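You operate a simulated robot arm through the tools that you are given. There is no shell and no other tool.

Carry out the task below with a simulated robot arm. There is one attempt and no reset: what you move stays moved.

Task
Mill the cream into the jar with the green lid, scrape the chute into it and close it.
Fine: each lid lies by its jar at the mill; use the orange spatula there and lay it on the orange pad; the jar goes back where it stood; leave the black knob and the other jar. Set down upright: what you pick out. What is to be rubbed or washed off counts as gone when no trace of it is left.

It is judged by the outcome, as a careful person would: the job done as asked, and still so three seconds after it is handed in. It fails if anything else is knocked over, pushed out of place, dropped, spilled or broken. A push-on lid holds only when it is set on centred and level and pressed home; a screw cap is set on level and turned clockwise until tight.

Robot
A 6-joint arm with a three-finger gripper, fixed in place. Base frame: the origin is at the foot of the arm, x ahead of it, y to its left, z up. Units: m, degrees, N and s.
Its first joint turns from -166.0 to 166.0 degrees. Payload 4.89 kg.
Tool frame: the origin (TCP) lies between the finger pads and is the grasp point; the fingertips stand 0.03 m ahead of it; z points along the fingers, y is the line along which they close. Largest opening 0.164 m; the body of the gripper starts 0.125 m behind the TCP.
Orientation is that of the tool frame in the base frame, as [roll, pitch, yaw] about the fixed x, y, z axes, in that order (R = Rz(yaw) Ry(pitch) Rx(roll)). With the fingers straight down and closing along the base's y, the tool's x points along the base's -x, its y along +y and its z along -z.

Tools
- The arm moves only by the tool jog_arm. Its argument "targets" is a list that holds one entry, the list of rows, each a list of 7 numbers: the shift along the base's x, y, z in units of 300 mm (1.0 is 300 mm), then the turn, a rotation vector about the base's x, y, z in units of 120 degrees (1.0 is 120 degrees), then the opening, from 0 (shut) to 1 (fully open). In form: [[[dx, dy, dz, ax, ay, az, hand], ...]]. A call has 1 to 20 rows; each row is the pose to reach, as a shift and turn from the pose commanded when the call began. A call with a number of a shift or a turn outside -1 to 1 is refused whole. Rows are played at 5 a second. More than 0.05 m and 8.6 degrees between two rows, or a gripper value outside its range, and nothing of the call is played. A pose out of reach is approached as far as the arm can. The call stops where the force on the tool passes 40 N (or 10 N more than at its start, if that is more) or the arm is blocked; 0.2 s more then pass. Each finger travels about 0.108 m/s and halts on what it meets, pressing with about 35 N; the grip force reading is that of the motor and also rises with nothing between the fingers. The clock runs only during rows and for 0.2 s after the last one: add rows that repeat a pose to give the fingers time. It gives the time, the measured TCP pose, the force on the tool (base axes), the opening and the grip force at its end, in the units of the frame above (readings bear some noise), with the torque about the TCP (base axes, N m) and any sound that the robot's microphone picked up.
- Cameras (640 x 400 px; columns grow to the right, rows downward): "scene" is fixed at [0.4002, 0.6518, 1.6862]; the picture's right is [-0.86, -0.51, 0.00], its down [-0.25, 0.42, -0.87] and it looks along [0.45, -0.75, -0.49] (base axes); focal length 325 px, centre (320, 200). "wrist" rides on the gripper at [0.076, -0.002, -0.152] in the tool frame; the picture's right is [0.02, 1.00, 0.00], its down [-0.88, 0.02, -0.47] and it looks along [-0.47, 0.01, 0.88] (tool axes); focal length 247 px, centre (320, 200). There is no depth. A picture from a camera that has moved, and an enlarged one, comes with that camera's place and axes in the base frame and with its lens. The place of the scene camera against the robot may be out by one fixed shift of up to 0.012 m in any direction.
- capture(camera): a new picture of that camera. The clock stands still meanwhile.
- raise_lower(by): slides the trunk up (or, below 0, down) by that many m; the arm rides with it, the base frame stays. It gives what a move gives, with no picture.
- zoom(camera, box): a new picture of the part [left, top, right, bottom] of that camera's present view, enlarged. The clock stands still meanwhile.
- sign_off(): hands the job in; it is judged then, once.

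Places have to be worked out from the pictures, the camera data and where the tool is seen. Open the gripper and draw the arm clear of the work before you hand the job in, unless the task says otherwise.

The tools are called after ">>>" by a JSON object that holds its "method" and its "body". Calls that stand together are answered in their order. jog_arm: Moves the arm, as the interface text tells. Its arguments: {"type":"object","properties":{"targets":{"type":"array","items":{"type":"array","items":{"type":"array","items":{"type":"number"}}}}},"required":["targets"]} The other tools are called the same way: raise_lower (by) slides the trunk up or down; capture (camera) takes a picture; zoom (camera, box) takes an enlarged picture of a part of a camera's view; sign_off () hands the job in.

At the start:

```text
time: 0.0
ee_pos: [0.5295, -0.2855, 1.449]
tool_rot: [-179.9, 0.0, -180.0]
contact_force: [-1.3, -0.4, -0.3]
ft_torque: [0.0, -0.03, 0.02]
width: 0.1638
grip_force: 0.1
trunk travel left (down, up): [-0.175, 0.215]
```

scene: 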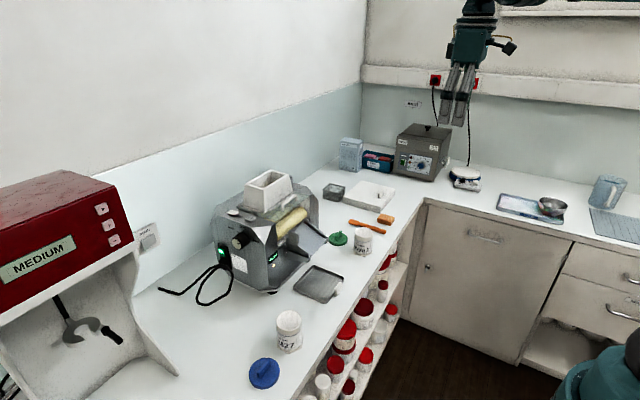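
wrist: 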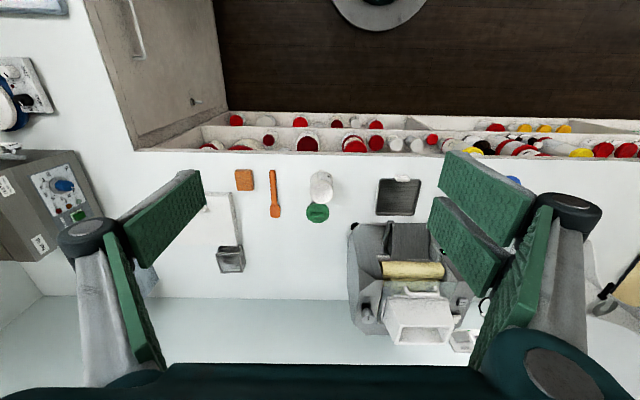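

I start by looking closer at the mill and the things around it.

>>> {"method": "zoom", "body": {"camera": "scene", "box": [200, 160, 350, 310]}}

>>> {"method": "zoom", "body": {"camera": "scene", "box": [310, 170, 410, 270]}}

>>> {"method": "zoom", "body": {"camera": "wrist", "box": [200, 150, 360, 290]}}

>>> {"method": "zoom", "body": {"camera": "wrist", "box": [330, 160, 530, 360]}}

>>> {"method": "zoom", "body": {"camera": "scene", "box": [230, 290, 350, 400]}}

```text
2.67 times, centred on (275, 235) of scene
camera zoom: at [0.4002, 0.6518, 1.6862], right [-0.86, -0.51, 0.0], down [-0.25, 0.42, -0.87], along [0.45, -0.75, -0.49], focal length 866 px, centre (440, 107)
```

zoom: 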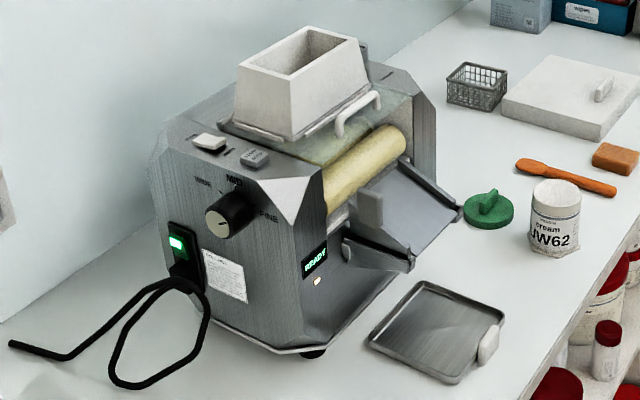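

```text
4.00 times, centred on (360, 220) of scene
camera zoom: at [0.4002, 0.6518, 1.6862], right [-0.86, -0.51, 0.0], down [-0.25, 0.42, -0.87], along [0.45, -0.75, -0.49], focal length 1299 px, centre (160, 120)
```

zoom: 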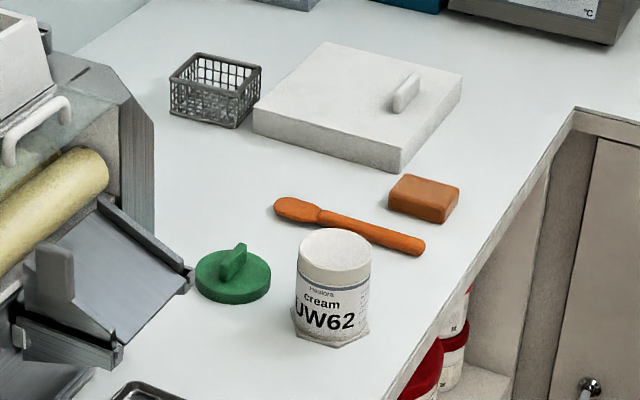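

```text
2.86 times, centred on (280, 220) of wrist
camera zoom: at [0.4522, -0.2871, 1.6016], right [-0.02, 1.0, 0.0], down [0.88, 0.02, 0.47], along [0.47, 0.01, -0.88], focal length 706 px, centre (434, 143)
```

zoom: 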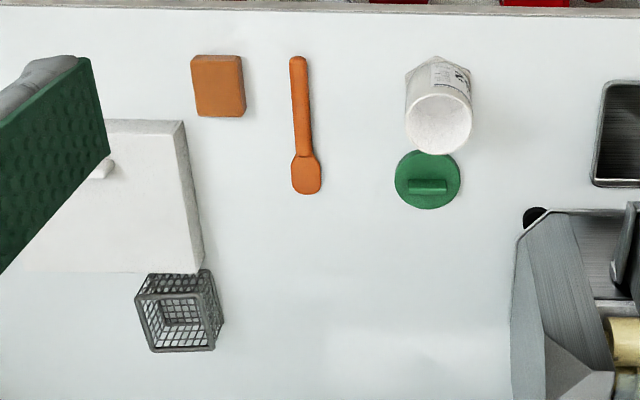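

```text
2.00 times, centred on (430, 260) of wrist
camera zoom: at [0.4522, -0.2871, 1.6016], right [-0.02, 1.0, 0.0], down [0.88, 0.02, 0.47], along [0.47, 0.01, -0.88], focal length 494 px, centre (100, 80)
```

zoom: 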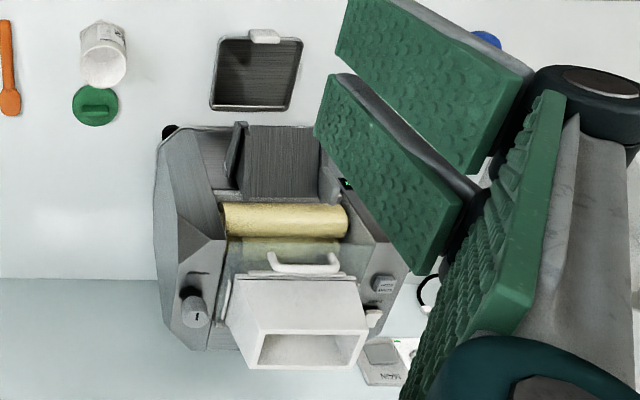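

```text
3.64 times, centred on (290, 345) of scene
camera zoom: at [0.4002, 0.6518, 1.6862], right [-0.86, -0.51, 0.0], down [-0.25, 0.42, -0.87], along [0.45, -0.75, -0.49], focal length 1181 px, centre (429, -327)
```

zoom: 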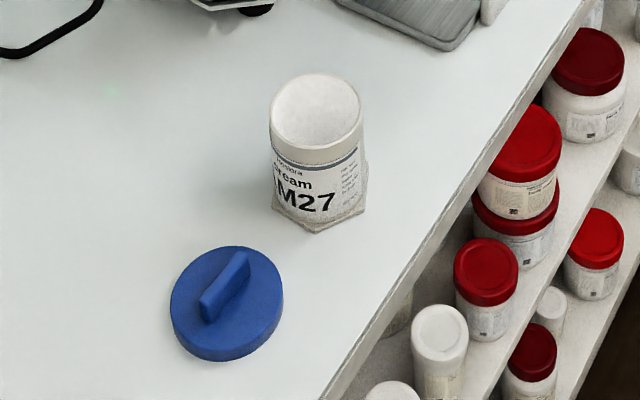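

The hopper, chute and buttons need a closer look. I shift the arm to the left and a little back, staying high, so that the wrist camera sees the mill.

>>> {"method": "jog_arm", "body": {"targets": [[[0, 0.15, 0, 0, 0, 0, 1], [0, 0.3, 0, 0, 0, 0, 1], [0, 0.45, 0, 0, 0, 0, 1], [0, 0.6, 0, 0, 0, 0, 1], [0, 0.75, 0, 0, 0, 0, 1], [0, 0.9, 0, 0, 0, 0, 1], [0, 1.0, 0, 0, 0, 0, 1]]]}}

>>> {"method": "capture", "body": {"camera": "wrist"}}

>>> {"method": "zoom", "body": {"camera": "wrist", "box": [220, 150, 420, 350]}}

```text
time: 1.6
ee_pos: [0.5289, 0.0134, 1.45]
tool_rot: [-179.9, 0.0, 179.9]
contact_force: [-0.5, 0.1, -0.4]
ft_torque: [0.09, 0.02, 0.01]
width: 0.1638
grip_force: 0.0
trunk travel left (down, up): [-0.175, 0.215]
```

```text
taken
camera wrist: at [0.4524, 0.0122, 1.6022], right [-0.02, 1.0, 0.0], down [0.88, 0.02, 0.47], along [0.47, 0.01, -0.88], focal length 247 px, centre (320, 200)
```

wrist: 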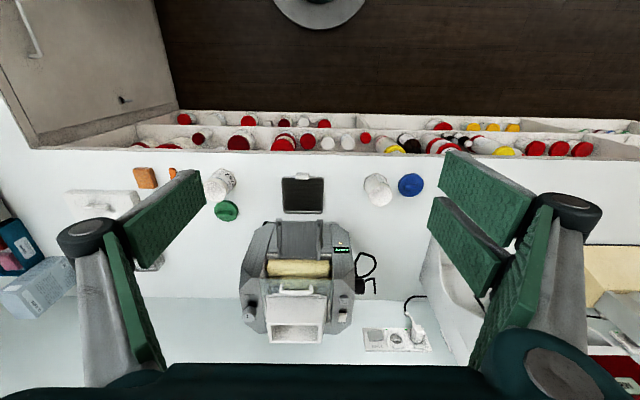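

```text
2.00 times, centred on (320, 250) of wrist
camera zoom: at [0.4524, 0.0122, 1.6022], right [-0.02, 1.0, 0.0], down [0.88, 0.02, 0.47], along [0.47, 0.01, -0.88], focal length 494 px, centre (320, 100)
```

zoom: 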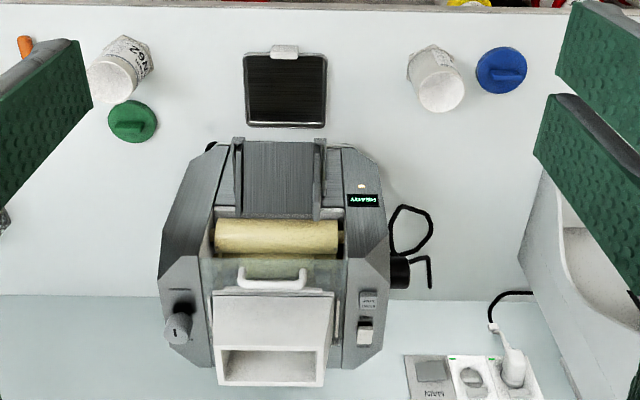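

I zoom in tightly on the mill controls, the hopper, and the jars.

>>> {"method": "zoom", "body": {"camera": "wrist", "box": [235, 280, 365, 350]}}

>>> {"method": "zoom", "body": {"camera": "wrist", "box": [195, 160, 335, 230]}}

>>> {"method": "zoom", "body": {"camera": "wrist", "box": [350, 165, 430, 215]}}

>>> {"method": "zoom", "body": {"camera": "scene", "box": [230, 165, 310, 225]}}

>>> {"method": "zoom", "body": {"camera": "scene", "box": [205, 210, 285, 270]}}

>>> {"method": "zoom", "body": {"camera": "scene", "box": [265, 210, 345, 310]}}

```text
4.92 times, centred on (300, 315) of wrist
camera zoom: at [0.4524, 0.0122, 1.6022], right [-0.02, 1.0, 0.0], down [0.88, 0.02, 0.47], along [0.47, 0.01, -0.88], focal length 1216 px, centre (418, -366)
```

zoom: 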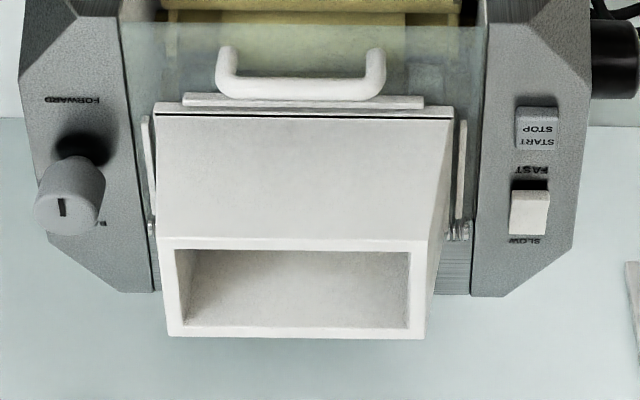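

```text
4.57 times, centred on (265, 195) of wrist
camera zoom: at [0.4524, 0.0122, 1.6022], right [-0.02, 1.0, 0.0], down [0.88, 0.02, 0.47], along [0.47, 0.01, -0.88], focal length 1129 px, centre (571, 223)
```

zoom: 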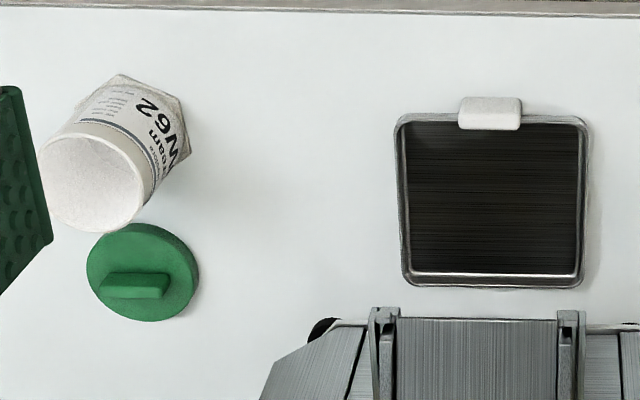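

```text
8.00 times, centred on (390, 190) of wrist
camera zoom: at [0.4524, 0.0122, 1.6022], right [-0.02, 1.0, 0.0], down [0.88, 0.02, 0.47], along [0.47, 0.01, -0.88], focal length 1976 px, centre (-240, 280)
```

zoom: 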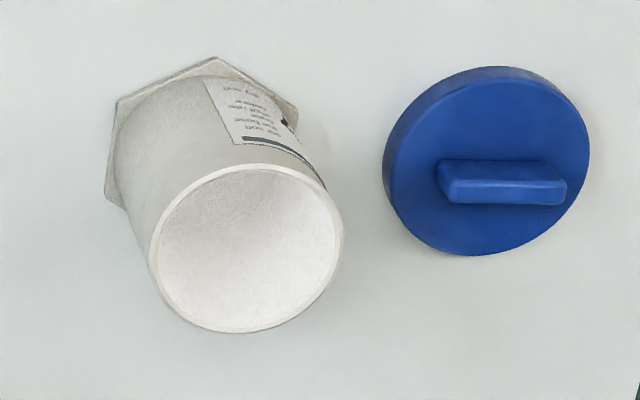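

```text
6.67 times, centred on (270, 195) of scene
camera zoom: at [0.4002, 0.6518, 1.6862], right [-0.86, -0.51, 0.0], down [-0.25, 0.42, -0.87], along [0.45, -0.75, -0.49], focal length 2165 px, centre (653, 233)
```

zoom: 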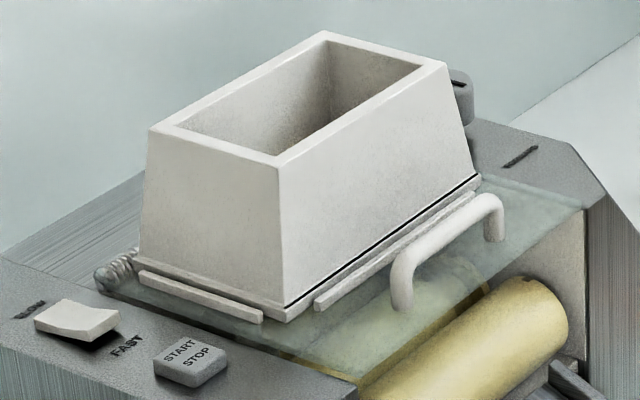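

```text
6.67 times, centred on (245, 240) of scene
camera zoom: at [0.4002, 0.6518, 1.6862], right [-0.86, -0.51, 0.0], down [-0.25, 0.42, -0.87], along [0.45, -0.75, -0.49], focal length 2165 px, centre (820, -67)
```

zoom: 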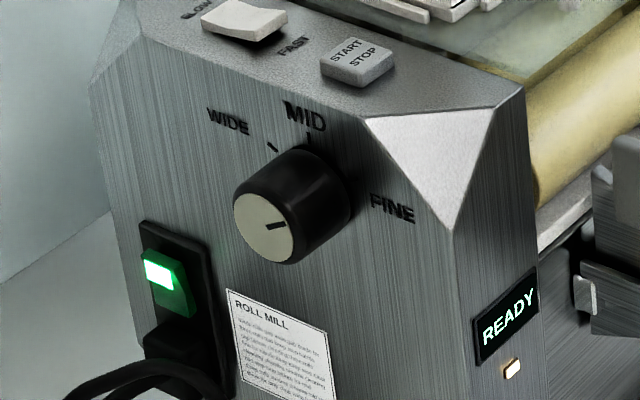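

```text
4.00 times, centred on (305, 260) of scene
camera zoom: at [0.4002, 0.6518, 1.6862], right [-0.86, -0.51, 0.0], down [-0.25, 0.42, -0.87], along [0.45, -0.75, -0.49], focal length 1299 px, centre (380, -40)
```

zoom: 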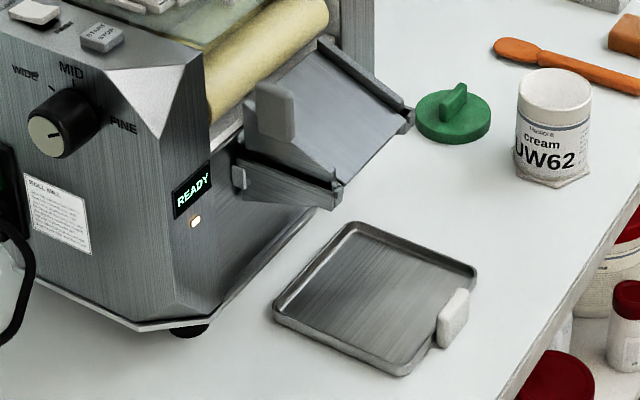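

There is an instruction placard on the mill; I try to read it at maximum zoom.

>>> {"method": "zoom", "body": {"camera": "scene", "box": [226, 242, 256, 272]}}

>>> {"method": "zoom", "body": {"camera": "wrist", "box": [235, 285, 285, 335]}}

>>> {"method": "zoom", "body": {"camera": "wrist", "box": [320, 210, 360, 250]}}

```text
13.33 times, centred on (241, 257) of scene
camera zoom: at [0.4002, 0.6518, 1.6862], right [-0.86, -0.51, 0.0], down [-0.25, 0.42, -0.87], along [0.45, -0.75, -0.49], focal length 4330 px, centre (1373, -560)
```

zoom: 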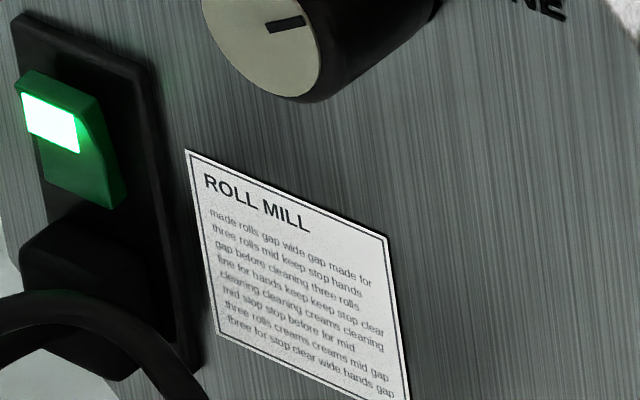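

```text
8.00 times, centred on (260, 310) of wrist
camera zoom: at [0.4524, 0.0122, 1.6022], right [-0.02, 1.0, 0.0], down [0.88, 0.02, 0.47], along [0.47, 0.01, -0.88], focal length 1976 px, centre (800, -680)
```

zoom: 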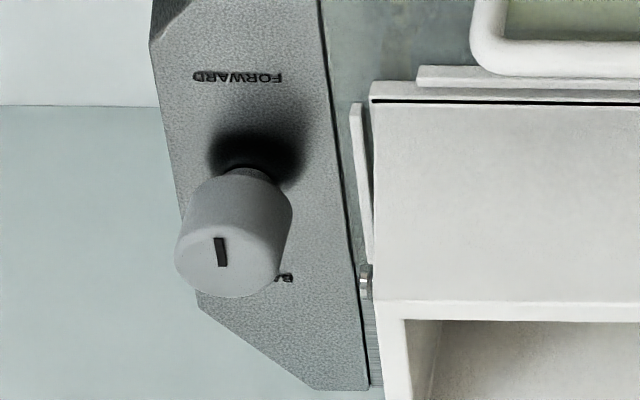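

```text
10.00 times, centred on (340, 230) of wrist
camera zoom: at [0.4524, 0.0122, 1.6022], right [-0.02, 1.0, 0.0], down [0.88, 0.02, 0.47], along [0.47, 0.01, -0.88], focal length 2470 px, centre (120, -100)
```

zoom: 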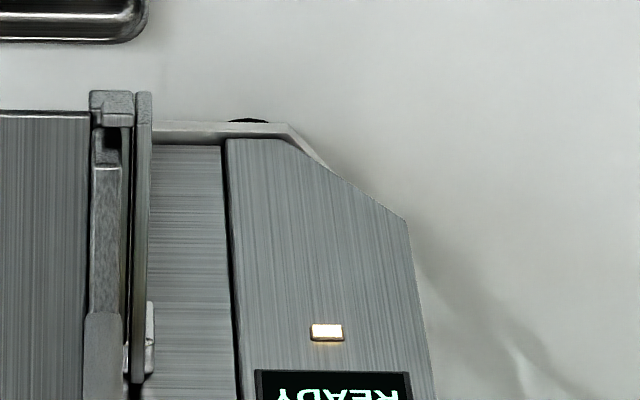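

The placard is only filler. I move forward to look down into the hopper, to see whether the cream is in it.

>>> {"method": "jog_arm", "body": {"targets": [[[0.15, 0, 0, 0, 0, 0, 1], [0.3, 0, 0, 0, 0, 0, 1], [0.45, 0, 0, 0, 0, 0, 1], [0.6, 0, 0, 0, 0, 0, 1], [0.75, 0, 0, 0, 0, 0, 1], [0.9, 0, 0, 0, 0, 0, 1]]]}}

>>> {"method": "capture", "body": {"camera": "wrist"}}

>>> {"method": "zoom", "body": {"camera": "wrist", "box": [220, 100, 400, 260]}}

>>> {"method": "zoom", "body": {"camera": "wrist", "box": [180, 0, 430, 110]}}

```text
time: 3.0
ee_pos: [0.7999, 0.015, 1.4485]
tool_rot: [-180.0, 0.0, 180.0]
contact_force: [-2.0, -0.4, 1.4]
ft_torque: [0.02, -0.3, 0.0]
width: 0.1639
grip_force: 0.0
trunk travel left (down, up): [-0.175, 0.215]
```

```text
taken
camera wrist: at [0.7223, 0.0132, 1.6009], right [-0.02, 1.0, 0.0], down [0.88, 0.02, 0.47], along [0.47, 0.01, -0.88], focal length 247 px, centre (320, 200)
```

wrist: 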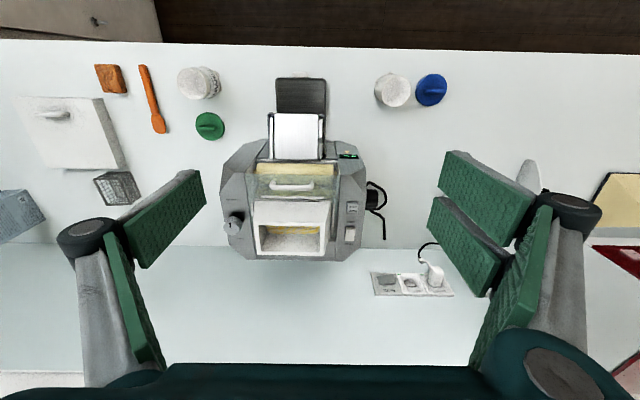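

```text
2.50 times, centred on (310, 180) of wrist
camera zoom: at [0.7223, 0.0132, 1.6009], right [-0.02, 1.0, 0.0], down [0.88, 0.02, 0.47], along [0.47, 0.01, -0.88], focal length 617 px, centre (345, 250)
```

zoom: 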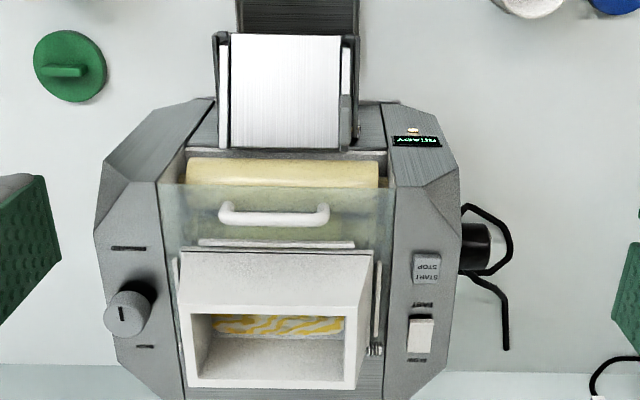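

```text
2.56 times, centred on (305, 55) of wrist
camera zoom: at [0.7223, 0.0132, 1.6009], right [-0.02, 1.0, 0.0], down [0.88, 0.02, 0.47], along [0.47, 0.01, -0.88], focal length 632 px, centre (358, 571)
```

zoom: 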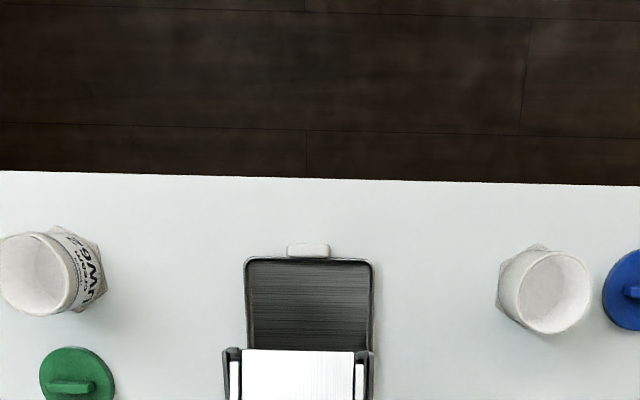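

The cream (yellow‑white streaks) lies in the hopper, the chute lip stands over the centre of the tray at about x 0.81, y −0.03, z 1.05. I zoom into the direction knob and the buttons to see their settings.

>>> {"method": "zoom", "body": {"camera": "wrist", "box": [215, 190, 265, 250]}}

>>> {"method": "zoom", "body": {"camera": "wrist", "box": [325, 185, 385, 255]}}

>>> {"method": "zoom", "body": {"camera": "wrist", "box": [255, 70, 345, 170]}}

>>> {"method": "zoom", "body": {"camera": "wrist", "box": [170, 55, 240, 145]}}

>>> {"method": "zoom", "body": {"camera": "wrist", "box": [80, 50, 180, 150]}}

>>> {"method": "zoom", "body": {"camera": "wrist", "box": [250, 195, 340, 265]}}

```text
6.67 times, centred on (240, 220) of wrist
camera zoom: at [0.7223, 0.0132, 1.6009], right [-0.02, 1.0, 0.0], down [0.88, 0.02, 0.47], along [0.47, 0.01, -0.88], focal length 1646 px, centre (853, 67)
```

zoom: 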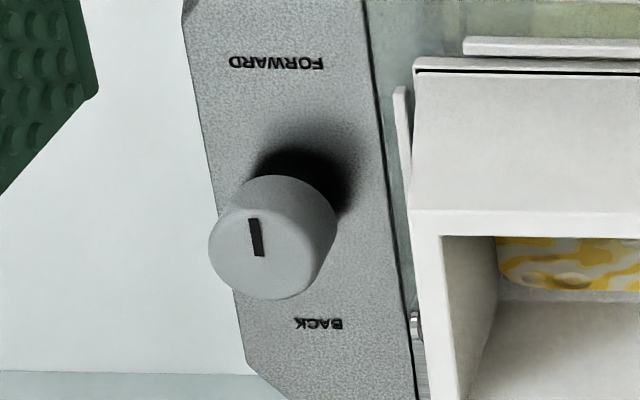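

```text
5.71 times, centred on (355, 220) of wrist
camera zoom: at [0.7223, 0.0132, 1.6009], right [-0.02, 1.0, 0.0], down [0.88, 0.02, 0.47], along [0.47, 0.01, -0.88], focal length 1411 px, centre (120, 86)
```

zoom: 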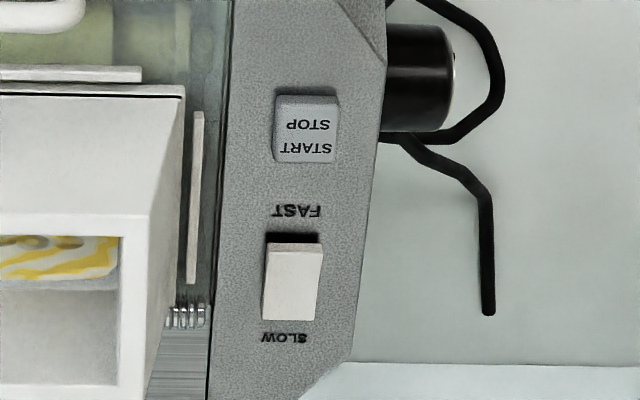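

```text
4.00 times, centred on (300, 120) of wrist
camera zoom: at [0.7223, 0.0132, 1.6009], right [-0.02, 1.0, 0.0], down [0.88, 0.02, 0.47], along [0.47, 0.01, -0.88], focal length 988 px, centre (400, 520)
```

zoom: 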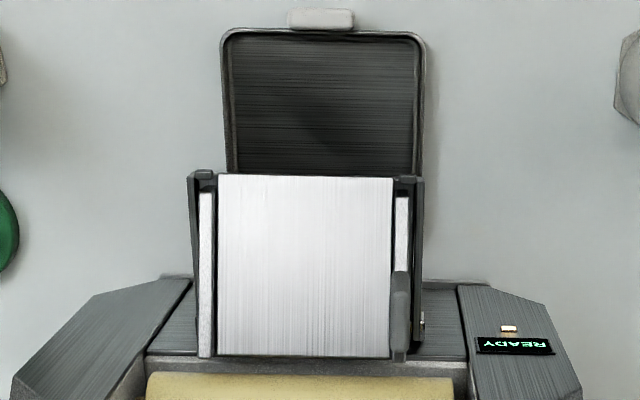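

```text
4.44 times, centred on (205, 100) of wrist
camera zoom: at [0.7223, 0.0132, 1.6009], right [-0.02, 1.0, 0.0], down [0.88, 0.02, 0.47], along [0.47, 0.01, -0.88], focal length 1098 px, centre (831, 644)
```

zoom: 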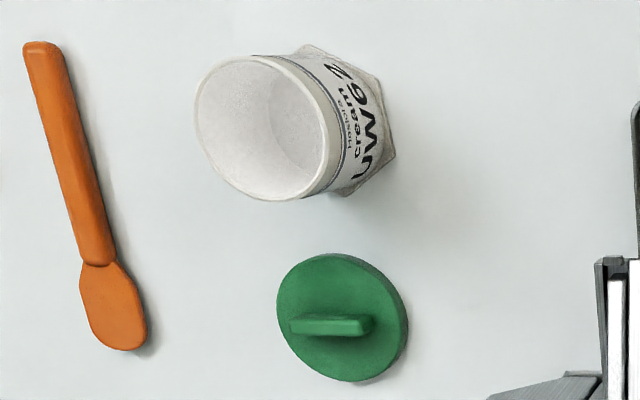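

```text
4.00 times, centred on (130, 100) of wrist
camera zoom: at [0.7223, 0.0132, 1.6009], right [-0.02, 1.0, 0.0], down [0.88, 0.02, 0.47], along [0.47, 0.01, -0.88], focal length 988 px, centre (1080, 600)
```

zoom: 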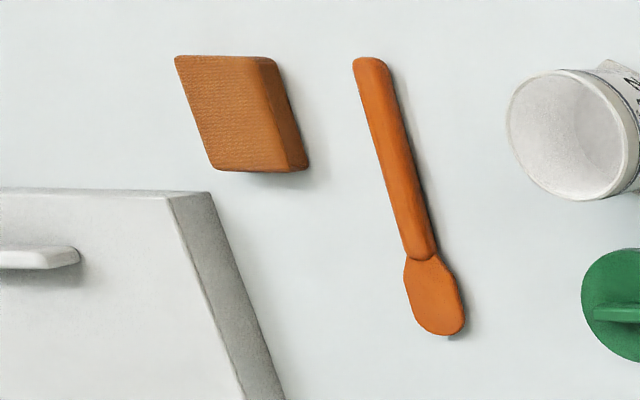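

```text
5.71 times, centred on (295, 230) of wrist
camera zoom: at [0.7223, 0.0132, 1.6009], right [-0.02, 1.0, 0.0], down [0.88, 0.02, 0.47], along [0.47, 0.01, -0.88], focal length 1411 px, centre (463, 29)
```

zoom: 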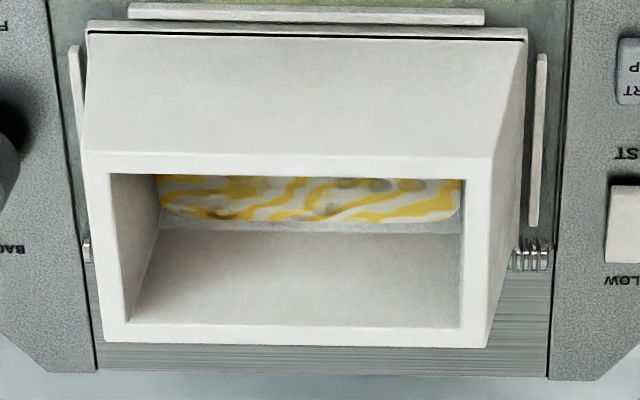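

The jar is empty, the direction knob points FORWARD and nothing needs setting; the mill shows READY. I move to the jar side (jar about x 0.758, y −0.27, rim z ≈0.986), tilting the tool 45° forward, since the jar must go under the chute lip later.

>>> {"method": "jog_arm", "body": {"targets": [[[-0.074, -0.105, -0.037, 0, -0.0625, 0, 1], [-0.148, -0.211, -0.074, 0, -0.125, 0, 1], [-0.222, -0.317, -0.111, 0, -0.1875, 0, 1], [-0.296, -0.422, -0.148, 0, -0.25, 0, 1], [-0.37, -0.528, -0.185, 0, -0.3125, 0, 1], [-0.444, -0.633, -0.222, 0, -0.375, 0, 1], [-0.518, -0.739, -0.259, 0, -0.375, 0, 1], [-0.592, -0.845, -0.296, 0, -0.375, 0, 1], [-0.667, -0.95, -0.333, 0, -0.375, 0, 1]]]}}

>>> {"method": "capture", "body": {"camera": "wrist"}}

>>> {"method": "capture", "body": {"camera": "scene"}}

```text
time: 5.0
ee_pos: [0.5992, -0.2712, 1.3475]
tool_rot: [-180.0, 44.9, 179.9]
contact_force: [-0.2, -0.4, 0.8]
ft_torque: [-0.07, 0.01, -0.05]
width: 0.164
grip_force: 0.0
trunk travel left (down, up): [-0.175, 0.215]
```

```text
taken
camera wrist: at [0.4367, -0.2723, 1.4026], right [-0.01, 1.0, -0.02], down [0.29, 0.02, 0.96], along [0.96, 0.01, -0.29], focal length 247 px, centre (320, 200)
```

wrist: 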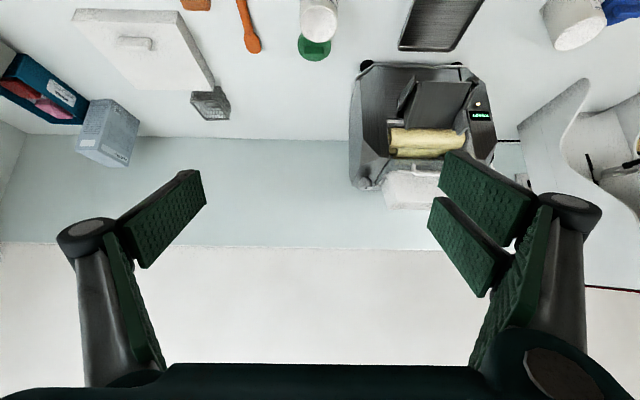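

```text
taken
```

scene: 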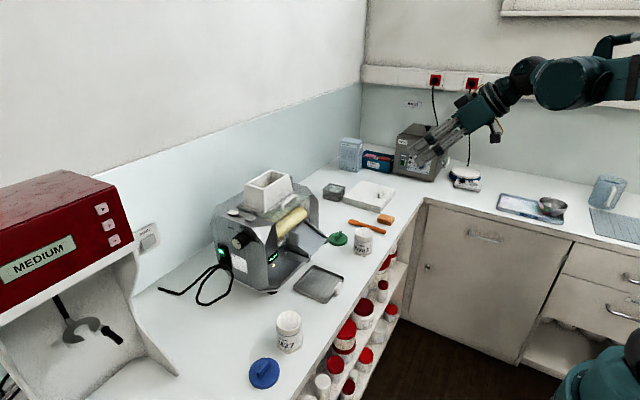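

The arm is clear. I lower towards jar level and take a look at the jar from the side.

>>> {"method": "jog_arm", "body": {"targets": [[[0, 0, -0.15, 0, 0, 0, 1], [0, 0, -0.3, 0, 0, 0, 1], [0, 0, -0.45, 0, 0, 0, 1], [0, 0, -0.6, 0, 0, 0, 1], [0, 0, -0.75, 0, 0, 0, 1], [0, 0, -0.9, 0, 0, 0, 1], [0, 0, -0.98, 0, 0, 0, 1]]]}}

>>> {"method": "capture", "body": {"camera": "wrist"}}

>>> {"method": "capture", "body": {"camera": "scene"}}

```text
time: 6.6
ee_pos: [0.5994, -0.2732, 1.0555]
tool_rot: [-180.0, 45.0, -180.0]
contact_force: [-1.0, 0.8, 0.8]
ft_torque: [-0.04, -0.02, -0.05]
width: 0.1638
grip_force: 0.1
trunk travel left (down, up): [-0.175, 0.215]
```

```text
taken
camera wrist: at [0.4365, -0.274, 1.1096], right [-0.01, 1.0, -0.02], down [0.29, 0.02, 0.96], along [0.96, 0.01, -0.29], focal length 247 px, centre (320, 200)
```

wrist: 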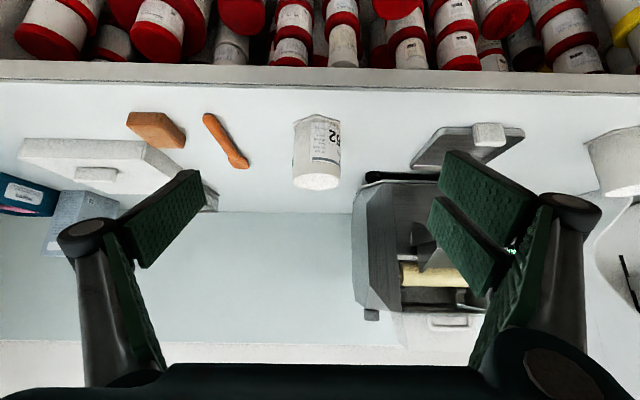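

```text
taken
```

scene: 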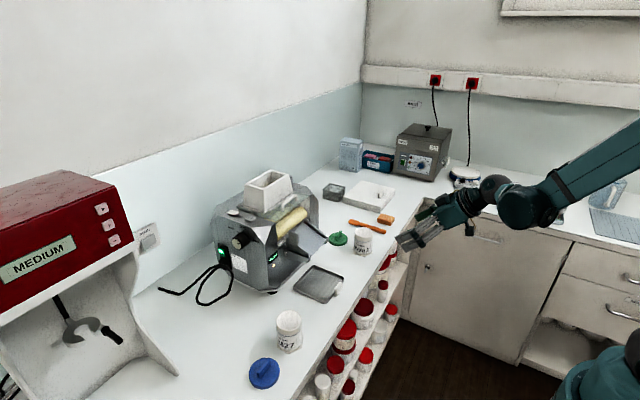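

I zoom on the jar to measure its axis, height and foot.

>>> {"method": "zoom", "body": {"camera": "wrist", "box": [270, 100, 370, 200]}}

>>> {"method": "zoom", "body": {"camera": "wrist", "box": [350, 100, 550, 240]}}

>>> {"method": "zoom", "body": {"camera": "scene", "box": [330, 215, 390, 265]}}

```text
4.00 times, centred on (320, 150) of wrist
camera zoom: at [0.4365, -0.274, 1.1096], right [-0.01, 1.0, -0.02], down [0.29, 0.02, 0.96], along [0.96, 0.01, -0.29], focal length 988 px, centre (320, 400)
```

zoom: 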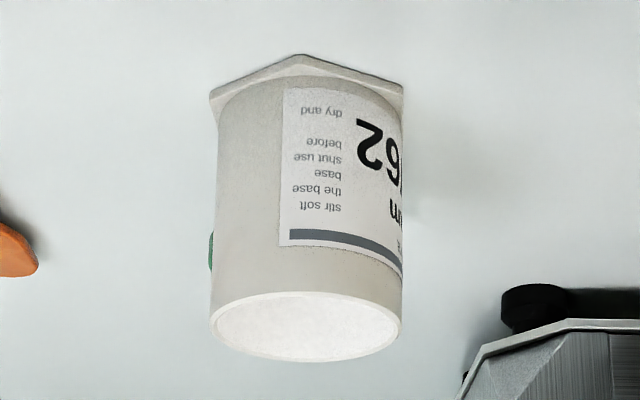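

```text
2.86 times, centred on (450, 170) of wrist
camera zoom: at [0.4365, -0.274, 1.1096], right [-0.01, 1.0, -0.02], down [0.29, 0.02, 0.96], along [0.96, 0.01, -0.29], focal length 706 px, centre (-51, 286)
```

zoom: 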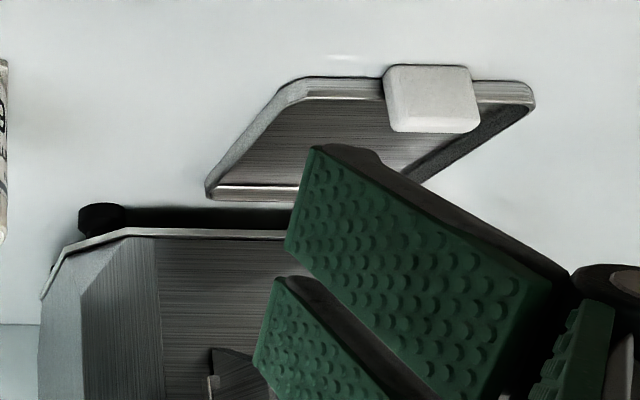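

```text
8.00 times, centred on (360, 240) of scene
camera zoom: at [0.4002, 0.6518, 1.6862], right [-0.86, -0.51, 0.0], down [-0.25, 0.42, -0.87], along [0.45, -0.75, -0.49], focal length 2598 px, centre (0, -120)
```

zoom: 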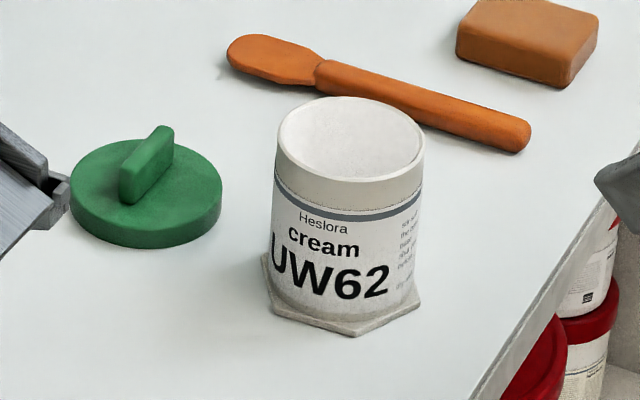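

Jar axis is about (0.757, −0.275), diameter 0.066, rim z ≈0.985, table ≈0.893. I advance with the open fingers either side of the jar, TCP about mid-height.

>>> {"method": "jog_arm", "body": {"targets": [[[0.105, -0.002, -0.074, 0, 0, 0, 1], [0.21, -0.004, -0.147, 0, 0, 0, 1], [0.316, -0.006, -0.221, 0, 0, 0, 1], [0.42, -0.008, -0.294, 0, 0, 0, 1], [0.527, -0.008, -0.368, 0, 0, 0, 1]]]}}

>>> {"method": "capture", "body": {"camera": "wrist"}}

>>> {"method": "zoom", "body": {"camera": "scene", "box": [310, 190, 450, 290]}}

```text
time: 7.8
ee_pos: [0.7566, -0.2742, 0.9455]
tool_rot: [-180.0, 44.9, 180.0]
contact_force: [-2.1, -0.1, 1.2]
ft_torque: [0.0, -0.06, 0.0]
width: 0.1641
grip_force: 0.1
trunk travel left (down, up): [-0.175, 0.215]
```

```text
taken
camera wrist: at [0.5939, -0.2762, 0.9991], right [-0.01, 1.0, -0.02], down [0.29, 0.02, 0.96], along [0.96, 0.01, -0.29], focal length 247 px, centre (320, 200)
```

wrist: 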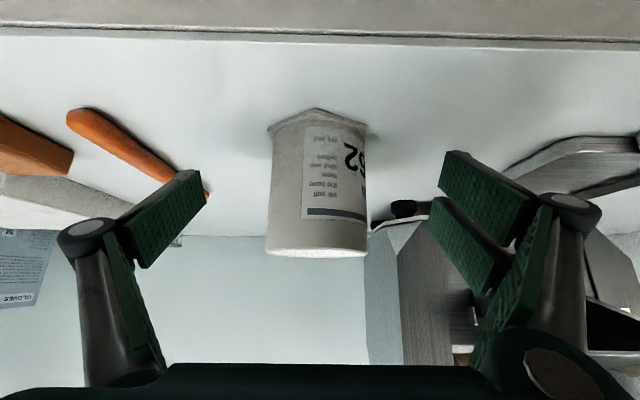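

```text
4.00 times, centred on (380, 240) of scene
camera zoom: at [0.4002, 0.6518, 1.6862], right [-0.86, -0.51, 0.0], down [-0.25, 0.42, -0.87], along [0.45, -0.75, -0.49], focal length 1299 px, centre (80, 40)
```

zoom: 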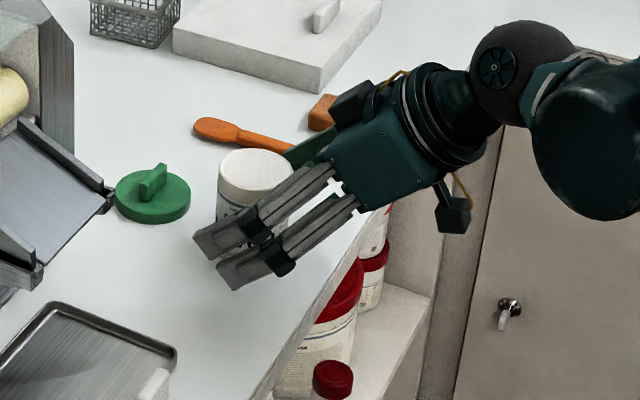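

The jar sits midway between the fingers. I close on it.

>>> {"method": "jog_arm", "body": {"targets": [[[0, 0, 0, 0, 0, 0, 0.6], [0, 0, 0, 0, 0, 0, 0.3], [0, 0, 0, 0, 0, 0, 0.3], [0, 0, 0, 0, 0, 0, 0.3], [0, 0, 0, 0, 0, 0, 0.3]]]}}

>>> {"method": "capture", "body": {"camera": "wrist"}}

```text
time: 9.0
ee_pos: [0.757, -0.2748, 0.9454]
tool_rot: [-179.9, 45.0, 179.9]
contact_force: [-0.3, -0.1, 0.4]
ft_torque: [-0.02, 0.03, 0.01]
width: 0.0699
grip_force: 35.0
trunk travel left (down, up): [-0.175, 0.215]
```

```text
taken
camera wrist: at [0.5943, -0.2763, 0.999], right [-0.01, 1.0, -0.01], down [0.29, 0.02, 0.96], along [0.96, 0.01, -0.29], focal length 247 px, centre (320, 200)
```

wrist: 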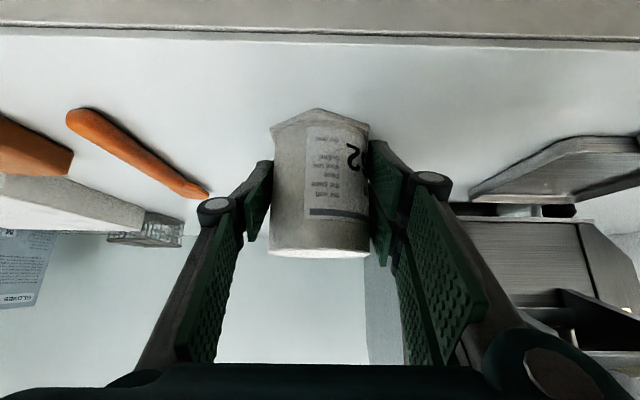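

Jar held at width 0.070 (it shifted about 2 mm in +y, so its original centre was y ≈ −0.277). I lift it slightly, draw back, and move left in front of the chute.

>>> {"method": "jog_arm", "body": {"targets": [[[0, 0, 0.08, 0, 0, 0, 0.3], [0, 0, 0.167, 0, 0, 0, 0.3], [-0.11, 0, 0.167, 0, 0, 0, 0.3], [-0.22, 0.05, 0.167, 0, 0, 0, 0.3], [-0.32, 0.15, 0.167, 0, 0, 0, 0.3], [-0.32, 0.28, 0.167, 0, 0, 0, 0.3], [-0.32, 0.41, 0.167, 0, 0, 0, 0.3], [-0.32, 0.54, 0.167, 0, 0, 0, 0.3], [-0.32, 0.67, 0.167, 0, 0, 0, 0.3], [-0.32, 0.796, 0.167, 0, 0, 0, 0.3], [-0.32, 0.796, 0.167, 0, 0, 0, 0.3]]]}}

>>> {"method": "capture", "body": {"camera": "wrist"}}

>>> {"method": "zoom", "body": {"camera": "scene", "box": [220, 200, 400, 320]}}

```text
time: 11.4
ee_pos: [0.6639, -0.0342, 0.9948]
tool_rot: [180.0, 45.1, 179.9]
contact_force: [0.0, -0.9, 0.0]
ft_torque: [0.04, 0.0, 0.0]
width: 0.0695
grip_force: 34.5
trunk travel left (down, up): [-0.175, 0.215]
```

```text
taken
camera wrist: at [0.5008, -0.0352, 1.0497], right [-0.01, 1.0, -0.01], down [0.29, 0.02, 0.96], along [0.96, 0.01, -0.29], focal length 247 px, centre (320, 200)
```

wrist: 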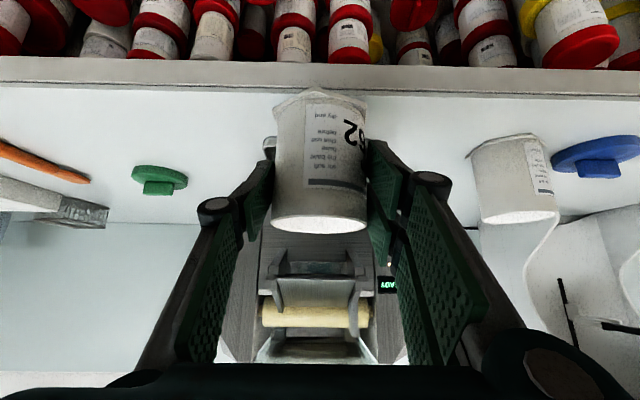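

```text
3.33 times, centred on (310, 260) of scene
camera zoom: at [0.4002, 0.6518, 1.6862], right [-0.86, -0.51, 0.0], down [-0.25, 0.42, -0.87], along [0.45, -0.75, -0.49], focal length 1082 px, centre (353, 0)
```

zoom: 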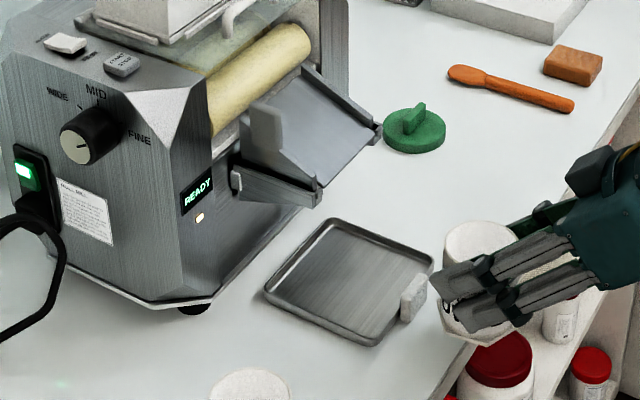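

I zoom on the chute from the front to check lip position and clearance above the jar rim.

>>> {"method": "zoom", "body": {"camera": "wrist", "box": [235, 210, 395, 330]}}

>>> {"method": "zoom", "body": {"camera": "scene", "box": [275, 220, 345, 270]}}

```text
3.33 times, centred on (315, 270) of wrist
camera zoom: at [0.5008, -0.0352, 1.0497], right [-0.01, 1.0, -0.01], down [0.29, 0.02, 0.96], along [0.96, 0.01, -0.29], focal length 823 px, centre (337, -33)
```

zoom: 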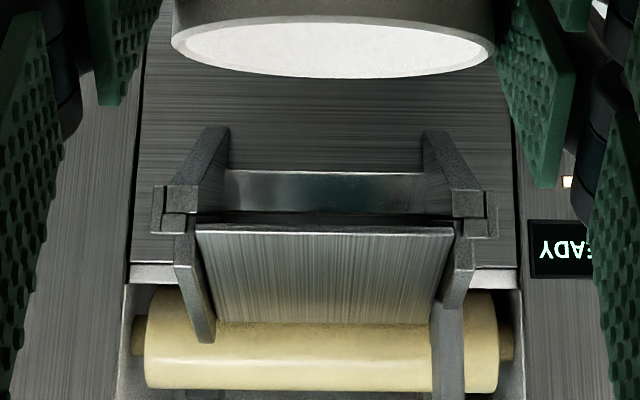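

```text
8.00 times, centred on (310, 245) of scene
camera zoom: at [0.4002, 0.6518, 1.6862], right [-0.86, -0.51, 0.0], down [-0.25, 0.42, -0.87], along [0.45, -0.75, -0.49], focal length 2598 px, centre (400, -160)
```

zoom: 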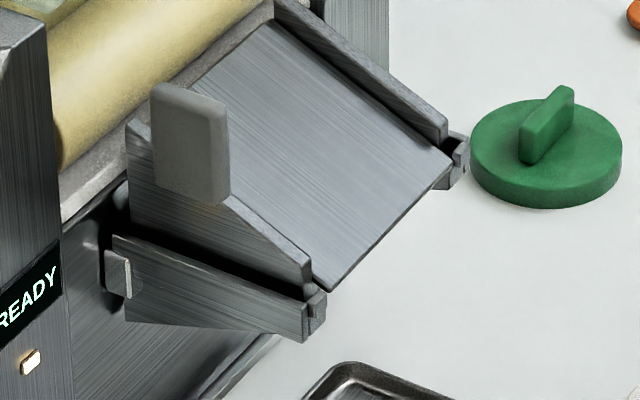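

Lip is at z ≈1.05, centre y ≈ −0.035, and the tray's white grip reaches about z 0.927, so the jar slides in at TCP z ≈0.988 (bottom ≈0.935, rim ≈1.028). I move it in above the tray.

>>> {"method": "jog_arm", "body": {"targets": [[[0, 0, -0.023, 0, 0, 0, 0.3], [0.1, -0.003, -0.023, 0, 0, 0, 0.3], [0.2, -0.003, -0.023, 0, 0, 0, 0.3], [0.3, -0.003, -0.023, 0, 0, 0, 0.3], [0.4, -0.003, -0.023, 0, 0, 0, 0.3], [0.463, -0.003, -0.023, 0, 0, 0, 0.3], [0.463, -0.003, -0.023, 0, 0, 0, 0.3]]]}}

>>> {"method": "capture", "body": {"camera": "wrist"}}

>>> {"method": "zoom", "body": {"camera": "scene", "box": [250, 210, 380, 310]}}

```text
time: 13.0
ee_pos: [0.801, -0.035, 0.9866]
tool_rot: [-179.8, 45.1, 179.9]
contact_force: [0.9, 0.0, -0.4]
ft_torque: [0.0, 0.01, -0.03]
width: 0.0696
grip_force: 34.8
trunk travel left (down, up): [-0.175, 0.215]
```

```text
taken
camera wrist: at [0.6385, -0.0368, 1.0408], right [-0.01, 1.0, -0.01], down [0.29, 0.02, 0.96], along [0.96, 0.01, -0.29], focal length 247 px, centre (320, 200)
```

wrist: 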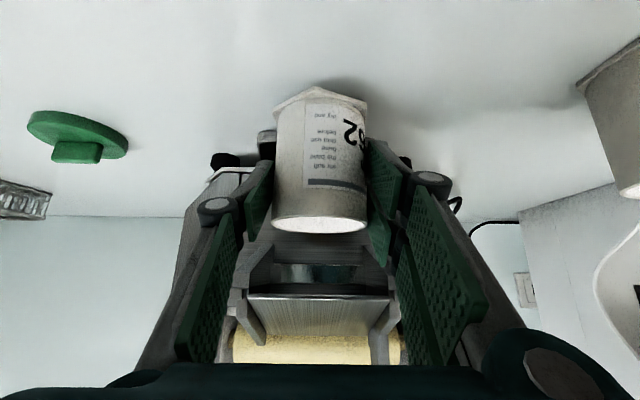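

```text
4.00 times, centred on (315, 260) of scene
camera zoom: at [0.4002, 0.6518, 1.6862], right [-0.86, -0.51, 0.0], down [-0.25, 0.42, -0.87], along [0.45, -0.75, -0.49], focal length 1299 px, centre (340, -40)
```

zoom: 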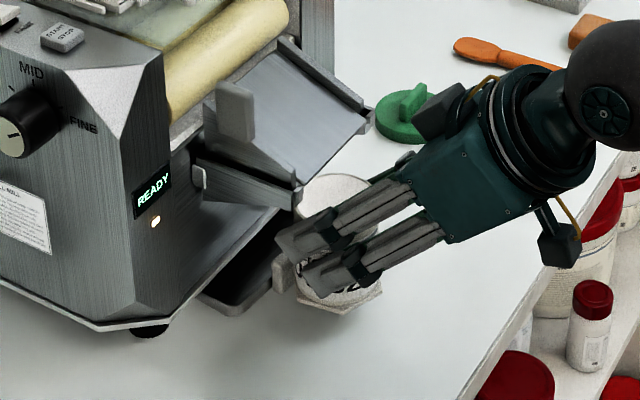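

The tray's white grip was taller than I judged and the jar's foot has pushed the tray back towards the mill. I back the jar out, put it back on its spot, and then pull the tray back to where it was.

>>> {"method": "jog_arm", "body": {"targets": [[[-0.1, 0, 0, 0, 0, 0, 0.3], [-0.2, 0, 0, 0, 0, 0, 0.3], [-0.3, 0, 0, 0, 0, 0, 0.3], [-0.4, 0, 0, 0, 0, 0, 0.3], [-0.46, 0, 0.07, 0, 0, 0, 0.3], [-0.46, 0, 0.15, 0, 0, 0, 0.3]]]}}

>>> {"method": "capture", "body": {"camera": "wrist"}}

>>> {"method": "zoom", "body": {"camera": "scene", "box": [220, 200, 400, 320]}}

```text
time: 14.4
ee_pos: [0.6636, -0.0339, 1.0347]
tool_rot: [180.0, 45.0, 179.9]
contact_force: [1.4, -0.5, -0.8]
ft_torque: [0.0, 0.05, 0.04]
width: 0.0696
grip_force: 35.4
trunk travel left (down, up): [-0.175, 0.215]
```

```text
taken
camera wrist: at [0.5007, -0.035, 1.0882], right [-0.01, 1.0, -0.01], down [0.29, 0.02, 0.96], along [0.96, 0.01, -0.29], focal length 247 px, centre (320, 200)
```

wrist: 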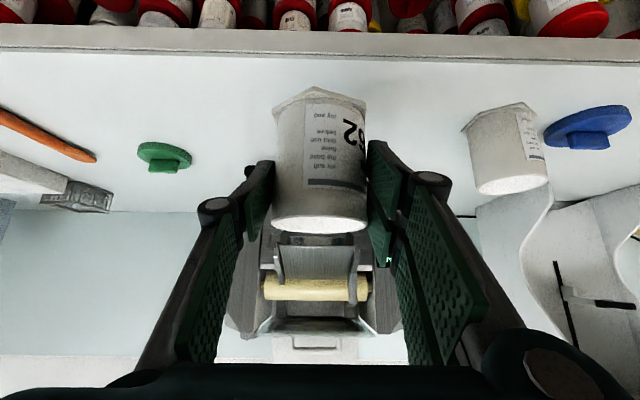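

```text
3.33 times, centred on (310, 260) of scene
camera zoom: at [0.4002, 0.6518, 1.6862], right [-0.86, -0.51, 0.0], down [-0.25, 0.42, -0.87], along [0.45, -0.75, -0.49], focal length 1082 px, centre (353, 0)
```

zoom: 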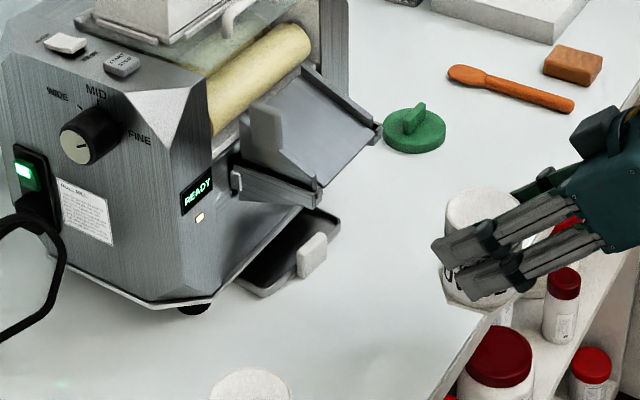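

The tray slid in about 0.1 m but is unharmed. I bring the jar back to its own spot (0.757, −0.277) and set it down.

>>> {"method": "jog_arm", "body": {"targets": [[[0, -0.13, 0, 0, 0, 0, 0.3], [0, -0.26, 0, 0, 0, 0, 0.3], [0, -0.39, 0, 0, 0, 0, 0.3], [0, -0.52, 0, 0, 0, 0, 0.3], [0, -0.65, 0, 0, 0, 0, 0.3], [0.05, -0.76, 0, 0, 0, 0, 0.3], [0.16, -0.81, 0, 0, 0, 0, 0.3], [0.26, -0.81, -0.06, 0, 0, 0, 0.3], [0.311, -0.81, -0.16, 0, 0, 0, 0.3], [0.311, -0.81, -0.24, 0, 0, 0, 0.3], [0.311, -0.81, -0.27, 0, 0, 0, 0.3], [0.311, -0.81, -0.285, 0, 0, 0, 0.3], [0.311, -0.81, -0.294, 0, 0, 0, 0.3], [0.311, -0.81, -0.294, 0, 0, 0, 0.3]]]}}

>>> {"method": "capture", "body": {"camera": "wrist"}}

```text
time: 17.4
ee_pos: [0.7553, -0.2775, 0.9454]
tool_rot: [180.0, 45.0, 180.0]
contact_force: [1.7, -2.1, 25.7]
ft_torque: [0.49, -0.45, -0.25]
width: 0.0682
grip_force: 34.8
trunk travel left (down, up): [-0.175, 0.215]
```

```text
taken
camera wrist: at [0.5921, -0.2798, 0.9993], right [-0.01, 1.0, -0.02], down [0.29, 0.02, 0.96], along [0.96, 0.01, -0.29], focal length 247 px, centre (320, 200)
```

wrist: 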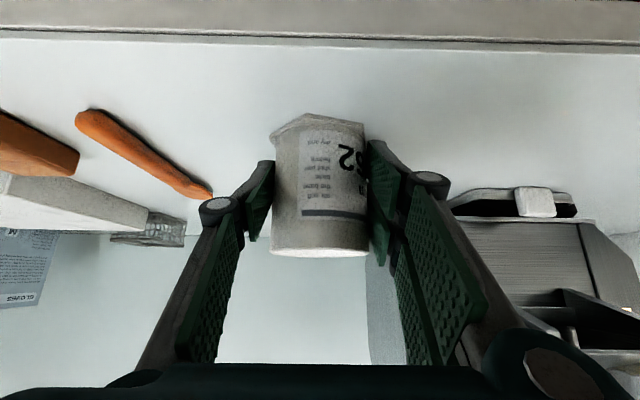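

The jar touches down (26 N). I ease off a millimetre, then open gently.

>>> {"method": "jog_arm", "body": {"targets": [[[0, 0, 0.005, 0, 0, 0, 0.3], [0, 0, 0.005, 0, 0, 0, 0.43], [0, 0, 0.005, 0, 0, 0, 0.55], [0, 0, 0.005, 0, 0, 0, 0.75], [0, 0, 0.005, 0, 0, 0, 0.75]]]}}

>>> {"method": "capture", "body": {"camera": "wrist"}}

>>> {"method": "zoom", "body": {"camera": "scene", "box": [310, 190, 450, 290]}}

```text
time: 18.6
ee_pos: [0.7563, -0.2779, 0.9463]
tool_rot: [-180.0, 45.0, 179.8]
contact_force: [-0.2, -0.3, -0.4]
ft_torque: [0.0, 0.05, 0.04]
width: 0.123
grip_force: 0.1
trunk travel left (down, up): [-0.175, 0.215]
```

```text
taken
camera wrist: at [0.5929, -0.2795, 1.0003], right [-0.01, 1.0, -0.01], down [0.29, 0.02, 0.96], along [0.96, 0.01, -0.29], focal length 247 px, centre (320, 200)
```

wrist: 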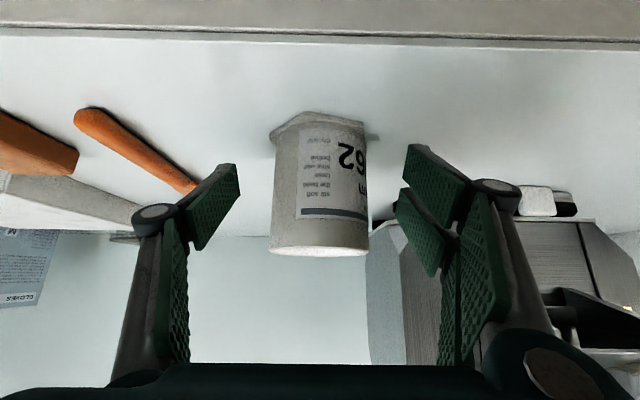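

```text
4.00 times, centred on (380, 240) of scene
camera zoom: at [0.4002, 0.6518, 1.6862], right [-0.86, -0.51, 0.0], down [-0.25, 0.42, -0.87], along [0.45, -0.75, -0.49], focal length 1299 px, centre (80, 40)
```

zoom: 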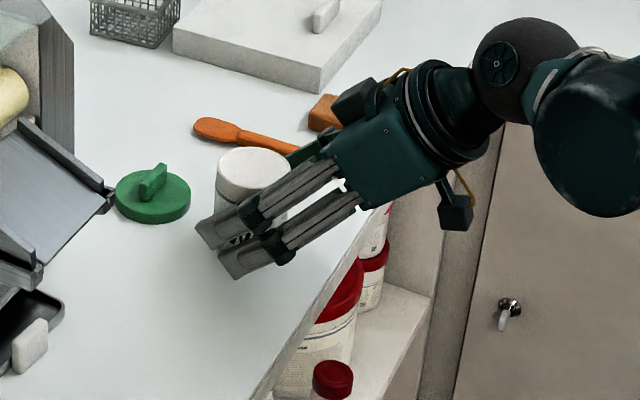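

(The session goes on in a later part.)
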